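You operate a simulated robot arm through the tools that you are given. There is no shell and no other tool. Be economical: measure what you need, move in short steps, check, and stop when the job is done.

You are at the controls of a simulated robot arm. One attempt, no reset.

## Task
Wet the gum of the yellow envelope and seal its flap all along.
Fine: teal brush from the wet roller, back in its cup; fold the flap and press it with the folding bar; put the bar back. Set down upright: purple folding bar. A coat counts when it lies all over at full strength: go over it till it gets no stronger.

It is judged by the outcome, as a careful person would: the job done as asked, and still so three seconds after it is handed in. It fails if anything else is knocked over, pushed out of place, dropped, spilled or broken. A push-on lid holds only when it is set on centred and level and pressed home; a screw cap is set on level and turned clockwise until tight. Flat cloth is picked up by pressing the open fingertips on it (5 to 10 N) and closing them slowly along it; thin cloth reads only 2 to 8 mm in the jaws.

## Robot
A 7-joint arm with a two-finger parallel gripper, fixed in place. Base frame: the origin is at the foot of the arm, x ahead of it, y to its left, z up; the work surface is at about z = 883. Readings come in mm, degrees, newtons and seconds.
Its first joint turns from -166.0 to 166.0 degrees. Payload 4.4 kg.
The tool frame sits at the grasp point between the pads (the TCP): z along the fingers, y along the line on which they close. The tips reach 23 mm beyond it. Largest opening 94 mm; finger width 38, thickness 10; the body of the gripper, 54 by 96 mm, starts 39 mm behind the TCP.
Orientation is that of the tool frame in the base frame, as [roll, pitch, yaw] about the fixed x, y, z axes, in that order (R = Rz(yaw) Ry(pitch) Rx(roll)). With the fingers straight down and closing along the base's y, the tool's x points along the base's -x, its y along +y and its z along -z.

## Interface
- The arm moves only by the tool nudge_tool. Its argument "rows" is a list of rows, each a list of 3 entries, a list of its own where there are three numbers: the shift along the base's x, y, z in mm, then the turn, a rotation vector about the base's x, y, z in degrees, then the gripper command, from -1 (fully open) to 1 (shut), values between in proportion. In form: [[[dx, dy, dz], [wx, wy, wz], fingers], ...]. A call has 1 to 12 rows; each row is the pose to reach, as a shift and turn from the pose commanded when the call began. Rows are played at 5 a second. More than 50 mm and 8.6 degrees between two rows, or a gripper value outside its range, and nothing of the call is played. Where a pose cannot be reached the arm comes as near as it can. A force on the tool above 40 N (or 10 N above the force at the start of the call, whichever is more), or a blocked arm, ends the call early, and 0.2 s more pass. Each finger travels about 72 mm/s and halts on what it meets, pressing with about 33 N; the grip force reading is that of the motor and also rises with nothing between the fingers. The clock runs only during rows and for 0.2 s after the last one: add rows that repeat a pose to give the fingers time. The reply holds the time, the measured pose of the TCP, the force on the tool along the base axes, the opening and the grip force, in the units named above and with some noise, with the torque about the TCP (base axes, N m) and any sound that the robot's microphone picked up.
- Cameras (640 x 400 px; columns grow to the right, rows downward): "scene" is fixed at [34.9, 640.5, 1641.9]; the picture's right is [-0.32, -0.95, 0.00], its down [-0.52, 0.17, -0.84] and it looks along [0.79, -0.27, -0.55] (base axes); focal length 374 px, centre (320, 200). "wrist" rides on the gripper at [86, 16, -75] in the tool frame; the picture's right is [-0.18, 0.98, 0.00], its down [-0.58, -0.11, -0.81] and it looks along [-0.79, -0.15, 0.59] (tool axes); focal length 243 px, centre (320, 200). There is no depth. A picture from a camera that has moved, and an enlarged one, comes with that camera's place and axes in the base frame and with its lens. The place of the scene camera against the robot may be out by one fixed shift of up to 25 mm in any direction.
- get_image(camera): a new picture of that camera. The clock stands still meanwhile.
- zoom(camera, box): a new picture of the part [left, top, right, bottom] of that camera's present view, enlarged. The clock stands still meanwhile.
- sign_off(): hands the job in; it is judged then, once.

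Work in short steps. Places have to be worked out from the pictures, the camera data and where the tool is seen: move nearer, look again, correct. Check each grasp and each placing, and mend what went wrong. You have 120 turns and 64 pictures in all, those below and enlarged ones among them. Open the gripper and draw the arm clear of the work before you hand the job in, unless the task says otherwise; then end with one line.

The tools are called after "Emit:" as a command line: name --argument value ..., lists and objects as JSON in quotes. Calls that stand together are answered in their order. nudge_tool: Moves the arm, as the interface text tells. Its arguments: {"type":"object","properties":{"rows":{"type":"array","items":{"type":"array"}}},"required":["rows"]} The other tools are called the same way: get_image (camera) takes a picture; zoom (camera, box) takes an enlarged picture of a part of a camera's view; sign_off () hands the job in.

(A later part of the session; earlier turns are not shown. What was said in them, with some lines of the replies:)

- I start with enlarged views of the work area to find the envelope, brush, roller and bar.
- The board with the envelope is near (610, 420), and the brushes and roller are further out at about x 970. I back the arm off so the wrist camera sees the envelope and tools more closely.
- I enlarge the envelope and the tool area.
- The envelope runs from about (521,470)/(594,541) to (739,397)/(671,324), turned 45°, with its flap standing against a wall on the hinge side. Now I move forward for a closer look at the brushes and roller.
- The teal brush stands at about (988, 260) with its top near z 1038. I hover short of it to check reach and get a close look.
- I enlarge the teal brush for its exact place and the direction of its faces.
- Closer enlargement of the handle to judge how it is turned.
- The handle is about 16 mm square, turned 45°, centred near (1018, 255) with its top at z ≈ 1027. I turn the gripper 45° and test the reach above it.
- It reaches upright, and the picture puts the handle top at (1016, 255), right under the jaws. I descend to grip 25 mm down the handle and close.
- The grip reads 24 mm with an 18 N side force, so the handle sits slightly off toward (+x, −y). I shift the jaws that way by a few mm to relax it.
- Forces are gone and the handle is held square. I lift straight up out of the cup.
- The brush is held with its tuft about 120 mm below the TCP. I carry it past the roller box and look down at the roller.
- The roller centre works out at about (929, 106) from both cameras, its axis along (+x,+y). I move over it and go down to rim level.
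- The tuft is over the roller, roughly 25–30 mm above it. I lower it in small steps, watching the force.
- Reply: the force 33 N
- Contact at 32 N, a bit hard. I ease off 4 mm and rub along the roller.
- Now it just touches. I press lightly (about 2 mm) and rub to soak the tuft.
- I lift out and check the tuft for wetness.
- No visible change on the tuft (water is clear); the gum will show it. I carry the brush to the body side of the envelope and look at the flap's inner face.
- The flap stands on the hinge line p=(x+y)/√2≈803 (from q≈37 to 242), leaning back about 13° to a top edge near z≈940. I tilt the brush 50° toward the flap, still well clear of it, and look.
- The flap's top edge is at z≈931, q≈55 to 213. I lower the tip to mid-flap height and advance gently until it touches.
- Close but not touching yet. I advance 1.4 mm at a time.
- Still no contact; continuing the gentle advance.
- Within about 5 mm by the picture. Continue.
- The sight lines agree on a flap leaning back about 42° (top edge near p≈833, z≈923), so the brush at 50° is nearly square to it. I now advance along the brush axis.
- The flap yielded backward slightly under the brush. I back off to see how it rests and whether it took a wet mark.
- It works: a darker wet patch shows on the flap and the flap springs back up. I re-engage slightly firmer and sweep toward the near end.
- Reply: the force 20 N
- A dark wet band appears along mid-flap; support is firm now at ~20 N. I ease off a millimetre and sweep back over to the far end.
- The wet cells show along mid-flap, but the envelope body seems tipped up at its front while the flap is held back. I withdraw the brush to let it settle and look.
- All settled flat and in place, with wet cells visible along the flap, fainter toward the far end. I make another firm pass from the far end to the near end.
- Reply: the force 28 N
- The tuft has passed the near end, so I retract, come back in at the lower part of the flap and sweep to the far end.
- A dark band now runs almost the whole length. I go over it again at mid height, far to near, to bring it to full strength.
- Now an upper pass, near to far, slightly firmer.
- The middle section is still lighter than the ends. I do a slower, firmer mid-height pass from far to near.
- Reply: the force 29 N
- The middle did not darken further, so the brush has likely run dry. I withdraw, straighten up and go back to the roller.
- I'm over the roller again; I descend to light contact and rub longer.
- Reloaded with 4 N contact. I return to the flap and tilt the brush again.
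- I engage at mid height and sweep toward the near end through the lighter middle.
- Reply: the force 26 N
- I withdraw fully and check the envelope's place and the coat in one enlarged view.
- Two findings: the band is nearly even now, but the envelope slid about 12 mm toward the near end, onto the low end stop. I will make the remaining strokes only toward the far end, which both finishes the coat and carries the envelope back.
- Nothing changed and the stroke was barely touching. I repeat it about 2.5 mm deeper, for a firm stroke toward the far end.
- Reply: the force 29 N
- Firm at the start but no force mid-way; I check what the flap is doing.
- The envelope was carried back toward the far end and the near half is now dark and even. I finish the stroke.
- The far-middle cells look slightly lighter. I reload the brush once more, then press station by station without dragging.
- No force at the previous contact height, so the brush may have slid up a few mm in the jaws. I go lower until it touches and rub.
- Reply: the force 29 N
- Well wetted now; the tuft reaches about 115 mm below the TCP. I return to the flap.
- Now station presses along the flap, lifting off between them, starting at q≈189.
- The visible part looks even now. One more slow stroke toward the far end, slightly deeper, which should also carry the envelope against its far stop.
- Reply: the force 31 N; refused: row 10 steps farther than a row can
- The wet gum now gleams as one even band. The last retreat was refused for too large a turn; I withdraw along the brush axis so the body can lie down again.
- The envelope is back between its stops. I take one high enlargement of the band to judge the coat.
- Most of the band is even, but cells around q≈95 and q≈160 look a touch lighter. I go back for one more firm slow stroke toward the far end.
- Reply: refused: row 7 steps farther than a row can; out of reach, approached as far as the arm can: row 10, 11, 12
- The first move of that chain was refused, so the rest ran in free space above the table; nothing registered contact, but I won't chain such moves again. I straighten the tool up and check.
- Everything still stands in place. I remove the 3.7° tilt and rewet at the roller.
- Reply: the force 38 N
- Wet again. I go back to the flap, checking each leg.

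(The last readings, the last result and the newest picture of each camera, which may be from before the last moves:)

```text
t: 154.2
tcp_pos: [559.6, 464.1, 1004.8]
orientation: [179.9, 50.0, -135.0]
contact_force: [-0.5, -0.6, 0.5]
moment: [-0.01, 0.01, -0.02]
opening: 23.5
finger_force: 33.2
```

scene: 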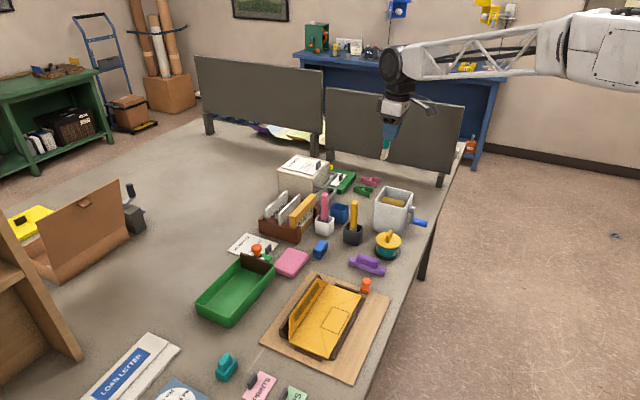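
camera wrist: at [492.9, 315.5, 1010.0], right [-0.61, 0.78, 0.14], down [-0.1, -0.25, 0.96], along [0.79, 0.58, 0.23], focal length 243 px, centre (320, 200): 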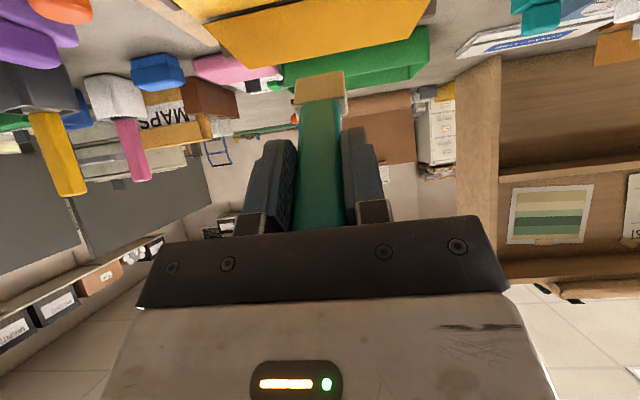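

In front of the near end. I engage and stroke slowly toward the far end.

Emit:
nudge_tool --rows '[[[14, 14, -20], [0, 0, 0], 1], [[25, 25, -30], [0, 0, 0], 1], [[25.6, 25.6, -30], [0, 0, 0], 1], [[29.6, 21.6, -30], [0, 0, 0], 1], [[33.6, 17.6, -30], [0, 0, 0], 1], [[37.6, 13.6, -30], [0, 0, 0], 1], [[41.6, 9.6, -30], [0, 0, 0], 1], [[45.6, 5.6, -30], [0, 0, 0], 1], [[49.6, 1.6, -30], [0, 0, 0], 1], [[53.6, -2.4, -30], [0, 0, 0], 1], [[57.6, -6.4, -30], [0, 0, 0], 1], [[61.6, -10.4, -30], [0, 0, 0], 1]]'

```text
t: 156.8
tcp_pos: [620.1, 452.0, 976.7]
orientation: [-180.0, 49.9, -135.1]
contact_force: [-16.2, -8.2, 15.0]
moment: [0.16, 0.15, 0.27]
opening: 23.5
finger_force: 33.3
```

Firm contact (≈23 N). Continuing to the far end.

Emit:
nudge_tool --rows '[[[4, -4, 0], [0, 0, 0], 1], [[8, -8, 0], [0, 0, 0], 1], [[12, -12, 0], [0, 0, 0], 1], [[16, -16, 0], [0, 0, 0], 1], [[20, -20, 0], [0, 0, 0], 1], [[24, -24, 0], [0, 0, 0], 1], [[28, -28, 0], [0, 0, 0], 1], [[32, -32, 0], [0, 0, 0], 1], [[37, -37, 0], [0, 0, 0], 1], [[43, -43, 0], [0, 0, 0], 1], [[49, -49, 0], [0, 0, 0], 1], [[55, -55, 0], [0, 0, 0], 1]]'

```text
t: 159.4
tcp_pos: [674.3, 397.3, 977.9]
orientation: [-180.0, 49.9, -135.0]
contact_force: [-7.4, -2.9, 6.4]
moment: [0.08, 0.1, 0.17]
opening: 23.3
finger_force: 32.5
```

Emit:
nudge_tool --rows '[[[5, -5, 0], [0, 0, 0], 1], [[10, -10, 0], [0, 0, 0], 1], [[2, -18, 10], [0, 0, 0], 1], [[-8, -28, 25], [0, 0, 0], 1], [[-14, -34, 50], [0, 0, 0], 1], [[-14, -34, 90], [0, 0, 0], 1], [[-14, -34, 130], [0, 0, 0], 1], [[-14, -34, 130], [0, 0, 0], 1]]'

Emit:
zoom --camera "scene" --box '[285, 275, 365, 355]'

```text
t: 161.2
tcp_pos: [660.4, 364.1, 1107.3]
orientation: [-179.9, 49.8, -134.9]
contact_force: [0.5, -0.1, -0.3]
moment: [0.0, 0.0, -0.03]
opening: 23.4
finger_force: 33.1
```

```text
5.00 times, centred on (325, 315) of scene
camera zoom: at [34.9, 640.5, 1641.9], right [-0.32, -0.95, 0.0], down [-0.52, 0.17, -0.84], along [0.79, -0.27, -0.55], focal length 1869 px, centre (295, -375)
```

zoom: 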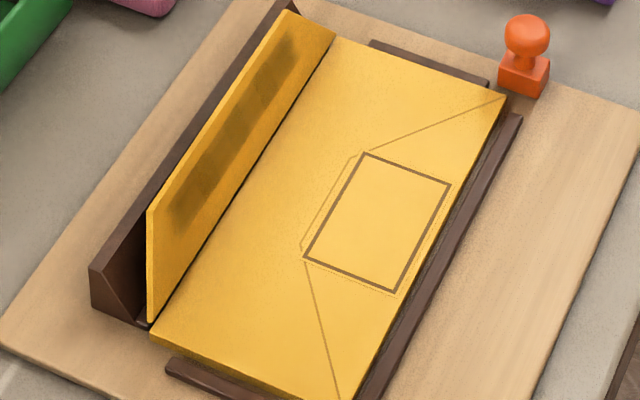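

The coat no longer changes with further wet strokes, and the envelope sits against its far stop. Now I return the brush: straighten and rise high first.

Emit:
nudge_tool --rows '[[[0, -5, 40], [-5, 5, 0], 1], [[10, -15, 70], [-10.5, 10.5, 0], 1], [[25, -30, 90], [-16, 16, 0], 1], [[50, -45, 95], [-21.5, 21.5, 0], 1], [[75, -60, 95], [-27, 27, 0], 1], [[100, -75, 95], [-32, 32, 0], 1], [[125, -90, 95], [-35.4, 35.4, 0], 1], [[160, -100, 95], [-35.4, 35.4, 0], 1], [[200, -105, 95], [-35.4, 35.4, 0], 1], [[245, -109, 95], [-35.4, 35.4, 0], 1], [[290, -109, 95], [-35.4, 35.4, 0], 1], [[290, -109, 95], [-35.4, 35.4, 0], 1]]'

```text
t: 163.8
tcp_pos: [952.4, 254.6, 1203.6]
orientation: [-180.0, -0.1, -135.1]
contact_force: [-0.5, 0.4, 0.1]
moment: [0.0, 0.01, 0.04]
opening: 23.5
finger_force: 33.2
```

Emit:
nudge_tool --rows '[[[35, 0, 0], [0, 0, 0], 1], [[65.5, 0, 0], [0, 0, 0], 1], [[65.5, 0, -40], [0, 0, 0], 1], [[65.5, 0, -80], [0, 0, 0], 1], [[65.5, 0, -125], [0, 0, 0], 1], [[65.5, 0, -135], [0, 0, 0], 1], [[65.5, 0, -135], [0, 0, 0], 1]]'

Emit:
zoom --camera "wrist" --box '[220, 0, 420, 125]'

```text
t: 165.4
tcp_pos: [1018.0, 255.7, 1068.3]
orientation: [180.0, -0.1, -135.0]
contact_force: [-0.2, -0.3, -0.2]
moment: [-0.01, -0.02, 0.0]
opening: 23.2
finger_force: 32.9
```

```text
3.20 times, centred on (320, 62) of wrist
camera zoom: at [945.7, 207.3, 1142.2], right [-0.56, 0.83, 0.0], down [0.49, 0.34, 0.81], along [0.66, 0.45, -0.59], focal length 776 px, centre (320, 640)
```

zoom: 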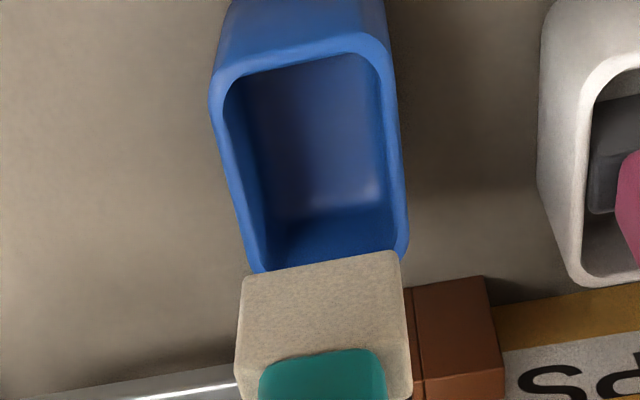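

The brush hangs over the cup in the same relation as when I drew it. I lower it slowly into the cup.

Emit:
nudge_tool --rows '[[[0, 0, -20], [0, 0, 0], 1], [[0, 0, -40], [0, 0, 0], 1], [[0, 0, -55], [0, 0, 0], 1], [[0, 0, -62], [0, 0, 0], 1], [[0, 0, -66], [0, 0, 0], 1], [[0, 0, -66], [0, 0, 0], 1]]'

```text
t: 166.8
tcp_pos: [1017.8, 255.7, 1000.9]
orientation: [-180.0, -0.1, -135.0]
contact_force: [2.9, -2.7, -1.5]
moment: [-0.17, -0.19, 0.0]
opening: 23.3
finger_force: 33.1
```

Almost at the bottom with only a slight side touch. A last small lowering, then I open the jaws.

Emit:
nudge_tool --rows '[[[0, 0, -1], [0, 0, 0], 1], [[0.5, -0.5, -2.5], [0, 0, 0], 1], [[0.5, -0.5, -2.5], [0, 0, 0], 1]]'

```text
t: 167.6
tcp_pos: [1017.4, 255.0, 998.2]
orientation: [-180.0, -0.1, -134.9]
contact_force: [0.0, 1.1, 0.1]
moment: [-0.01, -0.01, 0.01]
opening: 23.4
finger_force: 32.8
```

Emit:
nudge_tool --rows '[[[0, 0, 0], [0, 0, 0], 0.45], [[0, 0, 0], [0, 0, 0], 0.3], [[0, 0, 0], [0, 0, 0], 0], [[0, 0, 0], [0, 0, 0], -0.15], [[0, 0, 0], [0, 0, 0], -0.15], [[0, 0, 25], [0, 0, 0], -0.15], [[0, 0, 60], [0, 0, 0], -0.15], [[0, 0, 100], [0, 0, 0], -0.15], [[0, 0, 130], [0, 0, 0], -0.15], [[0, 0, 130], [0, 0, 0], -0.15]]'

```text
t: 169.8
tcp_pos: [1018.6, 254.4, 1127.9]
orientation: [-180.0, 0.0, -135.0]
contact_force: [0.4, -0.7, -0.7]
moment: [0.0, -0.02, 0.03]
opening: 53.8
finger_force: 0.0
```

The brush stands released. I move to the purple folding bar, near (765, 265) and lying along (+x,+y), and take a close look.

Emit:
nudge_tool --rows '[[[-45, 0, 10], [0, 0, 0], -0.15], [[-90, 0, 10], [0, 0, 0], -0.15], [[-135, -5, 10], [0, 0, 0], -0.15], [[-180, -10, 10], [0, 0, 0], -0.15], [[-225, -17, 10], [0, 0, 0], -0.15], [[-265, -17, 0], [0, 0, 0], -0.15], [[-281, -17, -40], [0, 0, 0], -0.15], [[-281, -17, -78], [0, 0, 0], -0.15], [[-281, -17, -78], [0, 0, 0], -0.15]]'

Emit:
get_image --camera "wrist"

```text
t: 171.8
tcp_pos: [735.4, 238.3, 1053.4]
orientation: [180.0, -0.1, -135.0]
contact_force: [-0.2, 0.1, 0.0]
moment: [-0.07, 0.01, 0.01]
opening: 54.2
finger_force: 0.0
```

```text
8 pictures are left
camera wrist: at [664.2, 189.0, 1126.5], right [-0.56, 0.83, 0.0], down [0.49, 0.34, 0.81], along [0.66, 0.45, -0.59], focal length 243 px, centre (320, 200)
```

wrist: 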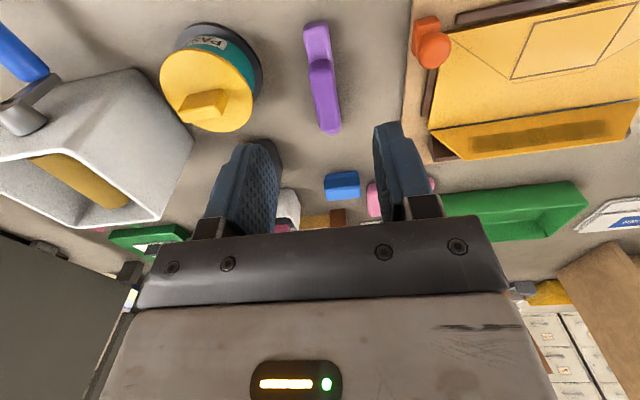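

The bar's centre is about (767, 264.5), along 42–45°. I come down straddling its handle and close.

Emit:
nudge_tool --rows '[[[20, 16, -20], [0, 0, 0], -0.15], [[31.6, 26.2, -55], [0, 0, -2], -0.15], [[31.6, 26.2, -95], [0, 0, -2], -0.15], [[31.6, 26.2, -120], [0, 0, -2], -0.15], [[31.6, 26.2, -131], [0, 0, -2], -0.15], [[31.6, 26.2, -131], [0, 0, -2], -0.15]]'

Emit:
zoom --camera "scene" --box '[335, 225, 405, 285]'

```text
t: 173.2
tcp_pos: [766.6, 262.2, 917.3]
orientation: [179.9, -0.1, -137.0]
contact_force: [0.4, 0.9, -0.1]
moment: [0.01, -0.06, -0.02]
opening: 54.1
finger_force: 0.0
```

```text
6.67 times, centred on (370, 255) of scene
camera zoom: at [34.9, 640.5, 1641.9], right [-0.32, -0.95, 0.0], down [-0.52, 0.17, -0.84], along [0.79, -0.27, -0.55], focal length 2492 px, centre (-13, -167)
```

zoom: 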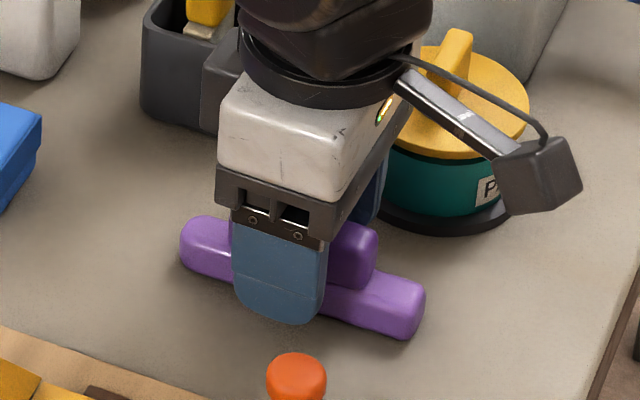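

The jaws straddle the handle, about 7 mm off-centre toward the far end. I shift and close.

Emit:
nudge_tool --rows '[[[-5, -4.5, 3], [0, 0, 0], -0.15], [[-5, -4.5, 3], [0, 0, 0], 0.2], [[-5, -4.5, 3], [0, 0, 0], 0.5], [[-5, -4.5, 3], [0, 0, 0], 0.8], [[-5, -4.5, 3], [0, 0, 0], 1], [[-5, -4.5, 3], [0, 0, 0], 1], [[-5, -4.5, 3], [0, 0, 0], 1]]'

```text
t: 174.8
tcp_pos: [763.1, 258.6, 921.1]
orientation: [180.0, -0.1, -137.1]
contact_force: [-0.5, 0.9, 1.9]
moment: [-0.07, 0.14, -0.06]
opening: 21.3
finger_force: 32.7
```

The bar is held (21 mm). I lift it clear.

Emit:
nudge_tool --rows '[[[0, 0, 15], [0, 0, 0], 1], [[0, 0, 45], [0, 0, 0], 1], [[0, 0, 85], [0, 0, 0], 1], [[0, 0, 125], [0, 0, 0], 1], [[0, 0, 125], [0, 0, 0], 1]]'

```text
t: 176.0
tcp_pos: [762.5, 259.8, 1046.5]
orientation: [180.0, -0.1, -137.0]
contact_force: [0.1, 0.4, 0.1]
moment: [-0.02, 0.05, -0.01]
opening: 0.0
finger_force: 33.2
```

The jaws are empty: the handle slipped out. I look at where the bar is now.

Emit:
zoom --camera "scene" --box '[325, 225, 415, 295]'

```text
5.71 times, centred on (370, 260) of scene
camera zoom: at [34.9, 640.5, 1641.9], right [-0.32, -0.95, 0.0], down [-0.52, 0.17, -0.84], along [0.79, -0.27, -0.55], focal length 2136 px, centre (34, -143)
```

zoom: 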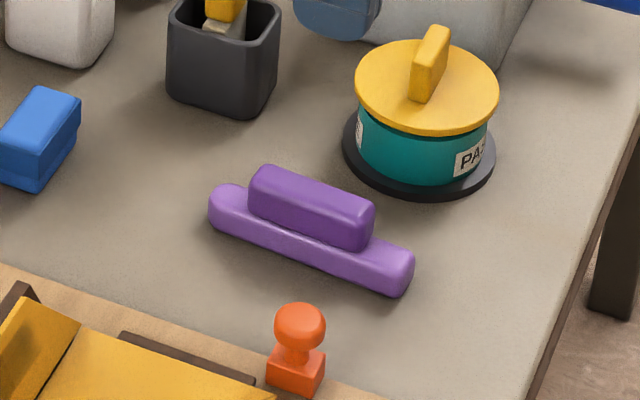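

The bar just stayed standing at its place; the fingertips had only pinched the rounded shoulder of the base. I go back and grip the handle alone, a centimetre higher.

Emit:
nudge_tool --rows '[[[0, 0, 0], [0, 0, 0], -0.15], [[1, 0, -30], [0, 0, 0], -0.15], [[1, 0, -70], [0, 0, 0], -0.15], [[1, 0, -105], [0, 0, 0], -0.15], [[1, 0, -117], [0, 0, 0], -0.15], [[1, 0, -117], [0, 0, 0], 0.2], [[1, 0, -117], [0, 0, 0], 0.5], [[1, 0, -117], [0, 0, 0], 0.8], [[1, 0, -117], [0, 0, 0], 1], [[1, 0, -117], [0, 0, 0], 1]]'

```text
t: 178.2
tcp_pos: [764.7, 257.9, 931.1]
orientation: [179.9, -0.1, -137.0]
contact_force: [-0.8, 0.2, 0.3]
moment: [-0.02, -0.03, 0.0]
opening: 21.1
finger_force: 33.4
```

Still 21 mm here, so it is the handle. I test-lift just 4 mm.

Emit:
nudge_tool --rows '[[[0, 0, 2], [0, 0, 0], 1], [[0, 0, 4], [0, 0, 0], 1], [[0, 0, 4], [0, 0, 0], 1]]'

```text
t: 179.0
tcp_pos: [764.1, 257.9, 934.5]
orientation: [180.0, -0.1, -137.0]
contact_force: [-0.5, -0.6, -1.3]
moment: [-0.04, 0.01, 0.0]
opening: 20.9
finger_force: 32.9
```

The width shrinks as I rise, so the pads are on the rounded top. I release, go lower (tips about 4 mm above the table) and grip again.

Emit:
nudge_tool --rows '[[[0, 0, 0], [0, 0, 0], 0.3], [[0, 0, 0], [0, 0, 0], -0.15], [[0, 0, -12], [0, 0, 0], -0.15], [[0, 0, -22], [0, 0, 0], -0.15], [[0, 0, -22], [0, 0, 0], -0.15], [[0, 0, -22], [0, 0, 0], 0.2], [[0, 0, -22], [0, 0, 0], 0.5], [[0, 0, -22], [0, 0, 0], 0.8], [[0, 0, -22], [0, 0, 0], 1], [[0, 0, -22], [0, 0, 0], 1]]'

```text
t: 181.2
tcp_pos: [764.1, 259.7, 913.3]
orientation: [-179.9, -0.1, -137.0]
contact_force: [0.3, -0.4, 0.3]
moment: [0.06, -0.09, -0.03]
opening: 21.7
finger_force: 32.9
```

Emit:
nudge_tool --rows '[[[0, 0, 3], [0, 0, 0], 1], [[0, 0, 8], [0, 0, 0], 1], [[0, 0, 14], [0, 0, 0], 1], [[0, 0, 20], [0, 0, 0], 1], [[0, 0, 20], [0, 0, 0], 1]]'

```text
t: 182.4
tcp_pos: [762.8, 259.3, 931.6]
orientation: [180.0, -0.1, -137.0]
contact_force: [0.9, -0.2, -1.0]
moment: [0.02, -0.01, 0.02]
opening: 21.5
finger_force: 33.6
```

Emit:
nudge_tool --rows '[[[0, 0, 8], [0, 0, 0], 1], [[0, 0, 16], [0, 0, 0], 1], [[0, 0, 24], [0, 0, 0], 1], [[0, 0, 32], [0, 0, 0], 1], [[0, 0, 40], [0, 0, 0], 1], [[0, 0, 40], [0, 0, 0], 1]]'

```text
t: 183.8
tcp_pos: [763.6, 257.5, 972.6]
orientation: [180.0, -0.1, -137.0]
contact_force: [0.5, 0.7, -0.7]
moment: [-0.02, 0.0, -0.02]
opening: 21.6
finger_force: 32.9
```

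Held at 60 mm up. I check how it sits in the jaws.

Emit:
zoom --camera "scene" --box '[325, 205, 415, 285]'

```text
5.00 times, centred on (370, 245) of scene
camera zoom: at [34.9, 640.5, 1641.9], right [-0.32, -0.95, 0.0], down [-0.52, 0.17, -0.84], along [0.79, -0.27, -0.55], focal length 1869 px, centre (70, -25)
```

zoom: 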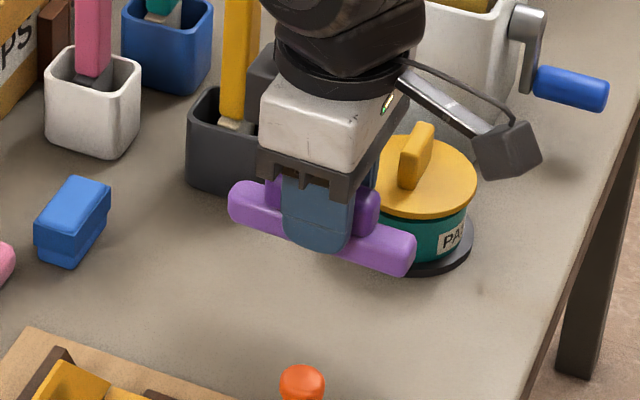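

Gripped level and centred, and the teal brush stands well in its blue cup. I carry the bar over behind the flap, turning it 90° so it lies along the flap.

Emit:
nudge_tool --rows '[[[0, 0, 40], [0, 0, -4], 1], [[0, 0, 80], [0, 0, -12], 1], [[-5, 25, 88], [0, 0, -20], 1], [[-12, 52, 88], [0, 0, -28], 1], [[-19, 80, 88], [0, 0, -36], 1], [[-26, 107, 88], [0, 0, -44], 1], [[-33, 135, 88], [0, 0, -52], 1], [[-40, 162, 88], [0, 0, -60], 1], [[-48, 190, 88], [0, 0, -68], 1], [[-55, 217, 88], [0, 0, -76], 1], [[-63.6, 244.5, 88], [0, 0, -84], 1], [[-63.6, 244.5, 88], [0, 0, -88], 1]]'

```text
t: 186.4
tcp_pos: [699.5, 504.7, 1060.3]
orientation: [180.0, -0.1, 134.9]
contact_force: [-0.4, 0.0, -0.2]
moment: [0.02, 0.0, 0.01]
opening: 21.6
finger_force: 33.2
```

I descend behind the flap to just above the wall's ridge and check.

Emit:
nudge_tool --rows '[[[0, 0, -40], [0, 0, 0], 1], [[0, 0, -80], [0, 0, 0], 1], [[0, 0, -100], [0, 0, 0], 1], [[0, 0, -109], [0, 0, 0], 1], [[0, 0, -109], [0, 0, 0], 1]]'

Emit:
zoom --camera "scene" --box '[275, 255, 375, 355]'

```text
t: 187.6
tcp_pos: [698.9, 505.1, 952.2]
orientation: [-180.0, -0.1, 135.1]
contact_force: [0.8, -0.7, -0.4]
moment: [0.0, 0.02, 0.01]
opening: 21.6
finger_force: 33.1
```

```text
4.00 times, centred on (325, 305) of scene
camera zoom: at [34.9, 640.5, 1641.9], right [-0.32, -0.95, 0.0], down [-0.52, 0.17, -0.84], along [0.79, -0.27, -0.55], focal length 1496 px, centre (300, -220)
```

zoom: 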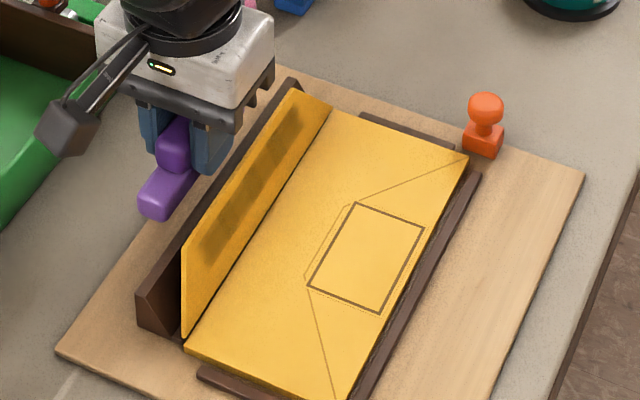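

The bar sits behind the flap, level with its top part. I push the flap over toward the body, keeping height.

Emit:
nudge_tool --rows '[[[-4, -4, -2], [0, 0, 0], 1], [[-8, -8, -2], [0, 0, 0], 1], [[-12, -12, -2], [0, 0, 0], 1], [[-16, -16, -2], [0, 0, 0], 1], [[-20, -20, -2], [0, 0, 0], 1], [[-24, -24, -2], [0, 0, 0], 1], [[-28, -28, -2], [0, 0, 0], 1], [[-32, -32, -2], [0, 0, 0], 1], [[-36, -36, -2], [0, 0, 0], 1], [[-40, -40, -2], [0, 0, 0], 1], [[-44, -44, -2], [0, 0, 0], 1], [[-44, -44, -2], [0, 0, 0], 1]]'

```text
t: 190.2
tcp_pos: [655.7, 459.1, 950.5]
orientation: [-180.0, 0.0, 135.0]
contact_force: [0.5, -0.7, -0.7]
moment: [-0.02, 0.01, -0.01]
opening: 21.5
finger_force: 32.5
```

No resistance; the flap should be bent over. Now down and slightly further across.

Emit:
nudge_tool --rows '[[[-2, -2, -4], [0, 0, 0], 1], [[-4, -4, -8], [0, 0, 0], 1], [[-6, -6, -12], [0, 0, 0], 1], [[-8, -8, -16], [0, 0, 0], 1], [[-8.5, -8.5, -20], [0, 0, 0], 1], [[-8.5, -8.5, -22], [0, 0, 0], 1], [[-8.5, -8.5, -22], [0, 0, 0], 1]]'

Emit:
zoom --camera "scene" --box '[275, 255, 375, 355]'

```text
t: 191.8
tcp_pos: [648.5, 451.6, 929.7]
orientation: [179.9, -0.1, 135.0]
contact_force: [-2.5, 0.1, 30.1]
moment: [-0.2, 0.04, -0.01]
opening: 21.6
finger_force: 32.8
```

```text
4.00 times, centred on (325, 305) of scene
camera zoom: at [34.9, 640.5, 1641.9], right [-0.32, -0.95, 0.0], down [-0.52, 0.17, -0.84], along [0.79, -0.27, -0.55], focal length 1496 px, centre (300, -220)
```

zoom: 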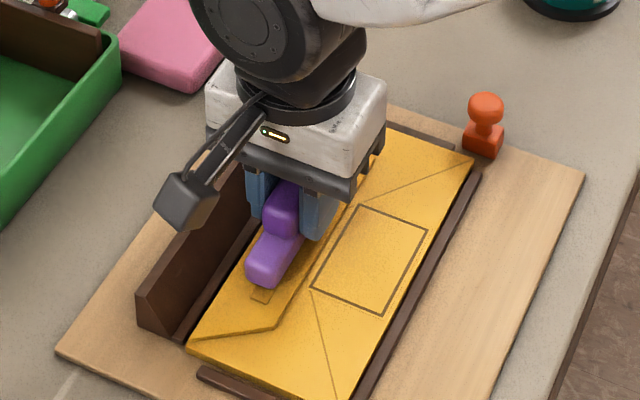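

The flap is folded flat and the bar presses it with 30 N. I work along toward the near end, lifting 5 mm between presses.

Emit:
nudge_tool --rows '[[[0, 0, 0], [0, 0, 0], 1], [[0, 0, 5], [0, 0, 0], 1], [[-17, 17, 5], [0, 0, 0], 1], [[-17, 17, 1], [0, 0, 0], 1], [[-17, 17, 0], [0, 0, 0], 1], [[-17, 17, 0], [0, 0, 0], 1], [[-17, 17, 5], [0, 0, 0], 1], [[-35, 35, 5], [0, 0, 0], 1], [[-35, 35, 1], [0, 0, 0], 1], [[-35, 35, 0], [0, 0, 0], 1], [[-35, 35, 0], [0, 0, 0], 1], [[-35, 35, 0], [0, 0, 0], 1]]'

```text
t: 194.4
tcp_pos: [614.3, 485.7, 929.0]
orientation: [179.9, -0.1, 135.0]
contact_force: [3.8, 1.3, 32.2]
moment: [-0.04, -0.09, 0.04]
opening: 21.7
finger_force: 32.9
```

32 N at the near end. Now toward the far end.

Emit:
nudge_tool --rows '[[[0, 0, 5], [0, 0, 0], 1], [[25, -25, 5], [0, 0, 0], 1], [[25, -25, 0], [0, 0, 0], 1], [[25, -25, 0], [0, 0, 0], 1], [[25, -25, 5], [0, 0, 0], 1], [[50, -50, 5], [0, 0, 0], 1], [[50, -50, 0], [0, 0, 0], 1], [[50, -50, 0], [0, 0, 0], 1], [[50, -50, 5], [0, 0, 0], 1], [[71, -71, 5], [0, 0, 0], 1], [[71, -71, 0], [0, 0, 0], 1], [[71, -71, 0], [0, 0, 0], 1]]'

```text
t: 197.0
tcp_pos: [685.4, 415.2, 928.9]
orientation: [179.8, -0.1, 135.0]
contact_force: [-2.4, 1.1, 26.2]
moment: [0.51, 0.42, 0.04]
opening: 21.7
finger_force: 33.0
```

26 N at the far end. I repeat with the bar 9 mm nearer the flap's edge, going back toward the near end.

Emit:
nudge_tool --rows '[[[0, 0, 5], [0, 0, 0], 1], [[-6.4, -6.4, 5], [0, 0, 0], 1], [[-6.4, -6.4, 0], [0, 0, 0], 1], [[-6.4, -6.4, 0], [0, 0, 0], 1], [[-6.4, -6.4, 5], [0, 0, 0], 1], [[-41.4, 28.6, 5], [0, 0, 0], 1], [[-41.4, 28.6, 0], [0, 0, 0], 1], [[-41.4, 28.6, 0], [0, 0, 0], 1], [[-41.4, 28.6, 5], [0, 0, 0], 1], [[-76.4, 63.6, 5], [0, 0, 0], 1], [[-76.4, 63.6, 0], [0, 0, 0], 1], [[-76.4, 63.6, 0], [0, 0, 0], 1]]'

```text
t: 199.6
tcp_pos: [606.8, 479.6, 927.9]
orientation: [179.9, -0.1, 135.0]
contact_force: [1.2, -6.5, 38.2]
moment: [-0.54, -0.34, -0.03]
opening: 21.9
finger_force: 33.1
```

Now the row nearer the hinge, going far again.

Emit:
nudge_tool --rows '[[[0, 0, 5], [0, 0, 0], 1], [[13, 13, 5], [0, 0, 0], 1], [[13, 13, 0.5], [0, 0, 0], 1], [[13, 13, 0.5], [0, 0, 0], 1], [[13, 13, 5], [0, 0, 0], 1], [[48, -22, 5], [0, 0, 0], 1], [[48, -22, 0.5], [0, 0, 0], 1], [[48, -22, 0.5], [0, 0, 0], 1], [[48, -22, 5], [0, 0, 0], 1], [[83, -57, 5], [0, 0, 0], 1], [[83, -57, 0.5], [0, 0, 0], 1], [[83, -57, 0.5], [0, 0, 0], 1]]'

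```text
t: 202.2
tcp_pos: [690.1, 420.3, 928.9]
orientation: [180.0, -0.1, 135.1]
contact_force: [1.5, -1.5, 5.4]
moment: [0.09, 0.03, 0.02]
opening: 21.7
finger_force: 33.0
```

I lift the bar away and look whether the flap stays shut.

Emit:
nudge_tool --rows '[[[0, 0, 20], [0, 0, 0], 1], [[0, 0, 60], [0, 0, 0], 1], [[0, 0, 105], [0, 0, 0], 1], [[15, -35, 130], [0, 0, 8], 1], [[30, -75, 130], [0, 0, 16], 1], [[40, -115, 130], [0, 0, 24], 1], [[40, -115, 130], [0, 0, 24], 1], [[40, -115, 130], [0, 0, 24], 1]]'

Emit:
zoom --camera "scene" --box '[275, 265, 375, 365]'

```text
t: 204.0
tcp_pos: [729.8, 306.8, 1057.3]
orientation: [180.0, 0.0, 158.9]
contact_force: [0.8, -0.1, -0.7]
moment: [0.01, 0.0, -0.01]
opening: 21.7
finger_force: 33.2
```

```text
4.00 times, centred on (325, 315) of scene
camera zoom: at [34.9, 640.5, 1641.9], right [-0.32, -0.95, 0.0], down [-0.52, 0.17, -0.84], along [0.79, -0.27, -0.55], focal length 1496 px, centre (300, -260)
```

zoom: 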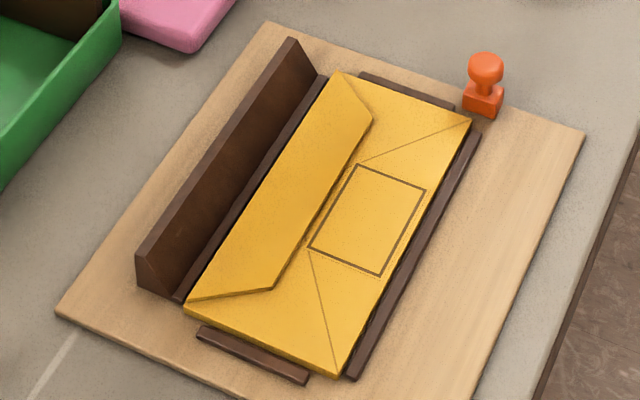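

The flap lies flat and sealed along its whole length. I carry the bar back over its place, turning it to its original direction.

Emit:
nudge_tool --rows '[[[5, -6, 0], [0, 0, 8], 1], [[10, -12, 0], [0, 0, 16], 1], [[15, -18, 0], [0, 0, 24], 1], [[20, -24, 0], [0, 0, 32], 1], [[25, -30, 0], [0, 0, 40], 1], [[30, -38, 0], [0, 0, 48], 1], [[34.3, -47.1, 0], [0, 0, 56], 1], [[34.3, -47.1, -20], [0, 0, 64], 1], [[34.3, -47.1, -60], [0, 0, 64], 1], [[34.3, -47.1, -100], [0, 0, 64], 1], [[34.3, -47.1, -130], [0, 0, 64], 1], [[34.3, -47.1, -130], [0, 0, 64], 1]]'

```text
t: 206.6
tcp_pos: [763.4, 258.7, 927.4]
orientation: [180.0, 0.0, -136.9]
contact_force: [-0.2, 0.0, -0.4]
moment: [-0.03, 0.0, -0.01]
opening: 21.8
finger_force: 33.7
```

Emit:
nudge_tool --rows '[[[0, 0, -5], [0, 0, 0], 1], [[0, 0, -9], [0, 0, 0], 1], [[0, 0, -12], [0, 0, 0], 1], [[0, 0, -14], [0, 0, 0], 1], [[0, 0, -14], [0, 0, 0], 1]]'

```text
t: 207.8
tcp_pos: [764.5, 258.7, 914.6]
orientation: [179.9, -0.1, -137.0]
contact_force: [0.7, -0.1, -0.7]
moment: [-0.01, 0.02, -0.03]
opening: 21.7
finger_force: 33.3
```

Not touching yet; the bar slid up slightly in the jaws. I lower in small steps.

Emit:
nudge_tool --rows '[[[0, 0, -1], [0, 0, 0], 1], [[0, 0, -2], [0, 0, 0], 1], [[0, 0, -3], [0, 0, 0], 1], [[0, 0, -3], [0, 0, 0], 1]]'

```text
t: 208.8
tcp_pos: [764.9, 259.7, 911.2]
orientation: [180.0, -0.1, -137.0]
contact_force: [-3.4, -2.3, 12.2]
moment: [-0.41, 0.5, -0.04]
opening: 21.7
finger_force: 32.2
```

Contact with the table at 12 N. I open slowly and withdraw upward.

Emit:
nudge_tool --rows '[[[0, 0, 0.5], [0, 0, 0], 0.5], [[0, 0, 0.5], [0, 0, 0], 0.4], [[0, 0, 0.5], [0, 0, 0], 0.2], [[0, 0, 0.5], [0, 0, 0], -0.1], [[0, 0, 0.5], [0, 0, 0], -0.2], [[0, 0, 0.5], [0, 0, 0], -0.2], [[0, 0, 25], [0, 0, 0], -0.2], [[0, 0, 65], [0, 0, 0], -0.2], [[0, 0, 110], [0, 0, 0], -0.2], [[0, 0, 155], [0, 0, 0], -0.2], [[0, 0, 200], [0, 0, 0], -0.5], [[0, 0, 200], [0, 0, 0], -0.5]]'

Emit:
get_image --camera "scene"

```text
t: 211.4
tcp_pos: [764.8, 258.8, 1111.7]
orientation: [-180.0, -0.1, -137.0]
contact_force: [-0.1, 0.1, -0.6]
moment: [0.02, 0.08, 0.02]
opening: 70.6
finger_force: 0.0
```

```text
1 pictures are left
```

scene: 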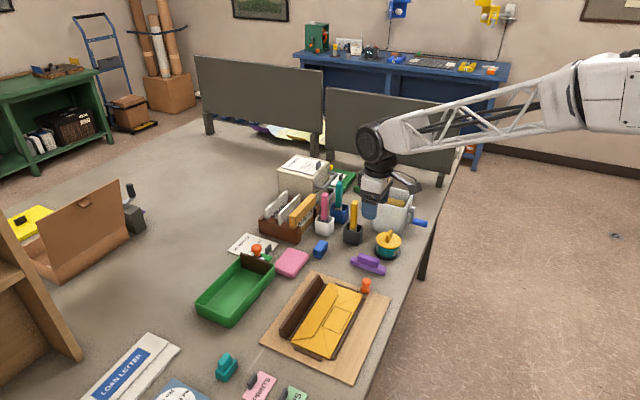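

The bar stands upright in its place, the brush is in its cup, and the envelope is shut. I raise the arm clear.

Emit:
nudge_tool --rows '[[[0, 0, 40], [0, 0, 0], -1], [[-20, 0, 80], [0, 0, 0], -1], [[-50, 0, 120], [0, 0, 0], -1], [[-80, 0, 160], [0, 0, 0], -1], [[-80, 0, 160], [0, 0, 0], -1]]'

Emit:
zoom --camera "scene" --box '[260, 160, 440, 370]'

```text
t: 212.6
tcp_pos: [684.4, 258.6, 1270.7]
orientation: [180.0, -0.1, -137.1]
contact_force: [0.0, 0.4, -0.4]
moment: [-0.02, -0.02, -0.02]
opening: 94.1
finger_force: 0.1
```

```text
1.90 times, centred on (350, 265) of scene
camera zoom: at [34.9, 640.5, 1641.9], right [-0.32, -0.95, 0.0], down [-0.52, 0.17, -0.84], along [0.79, -0.27, -0.55], focal length 712 px, centre (263, 76)
```

zoom: 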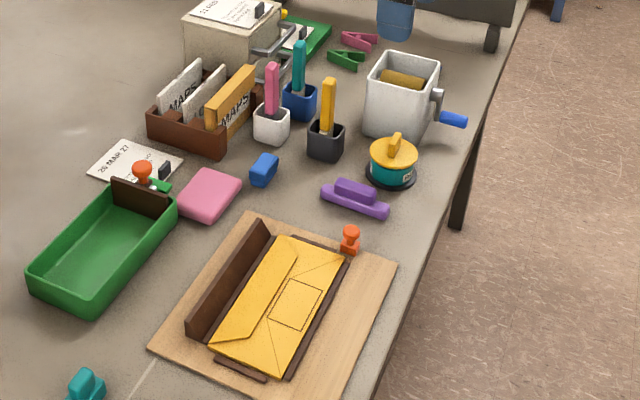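

The last picture shows the flap sealed, the brush in its cup, the bar upright and nothing disturbed, so I hand the job in.

Emit:
sign_off

```text
The job is handed in.
```

I handed the job in with the yellow envelope's flap sealed flat all along, the teal brush back in its blue cup and the purple folding bar upright in its place. One doubt: a few gum cells looked slightly lighter until the end, though further wet strokes no longer changed them.
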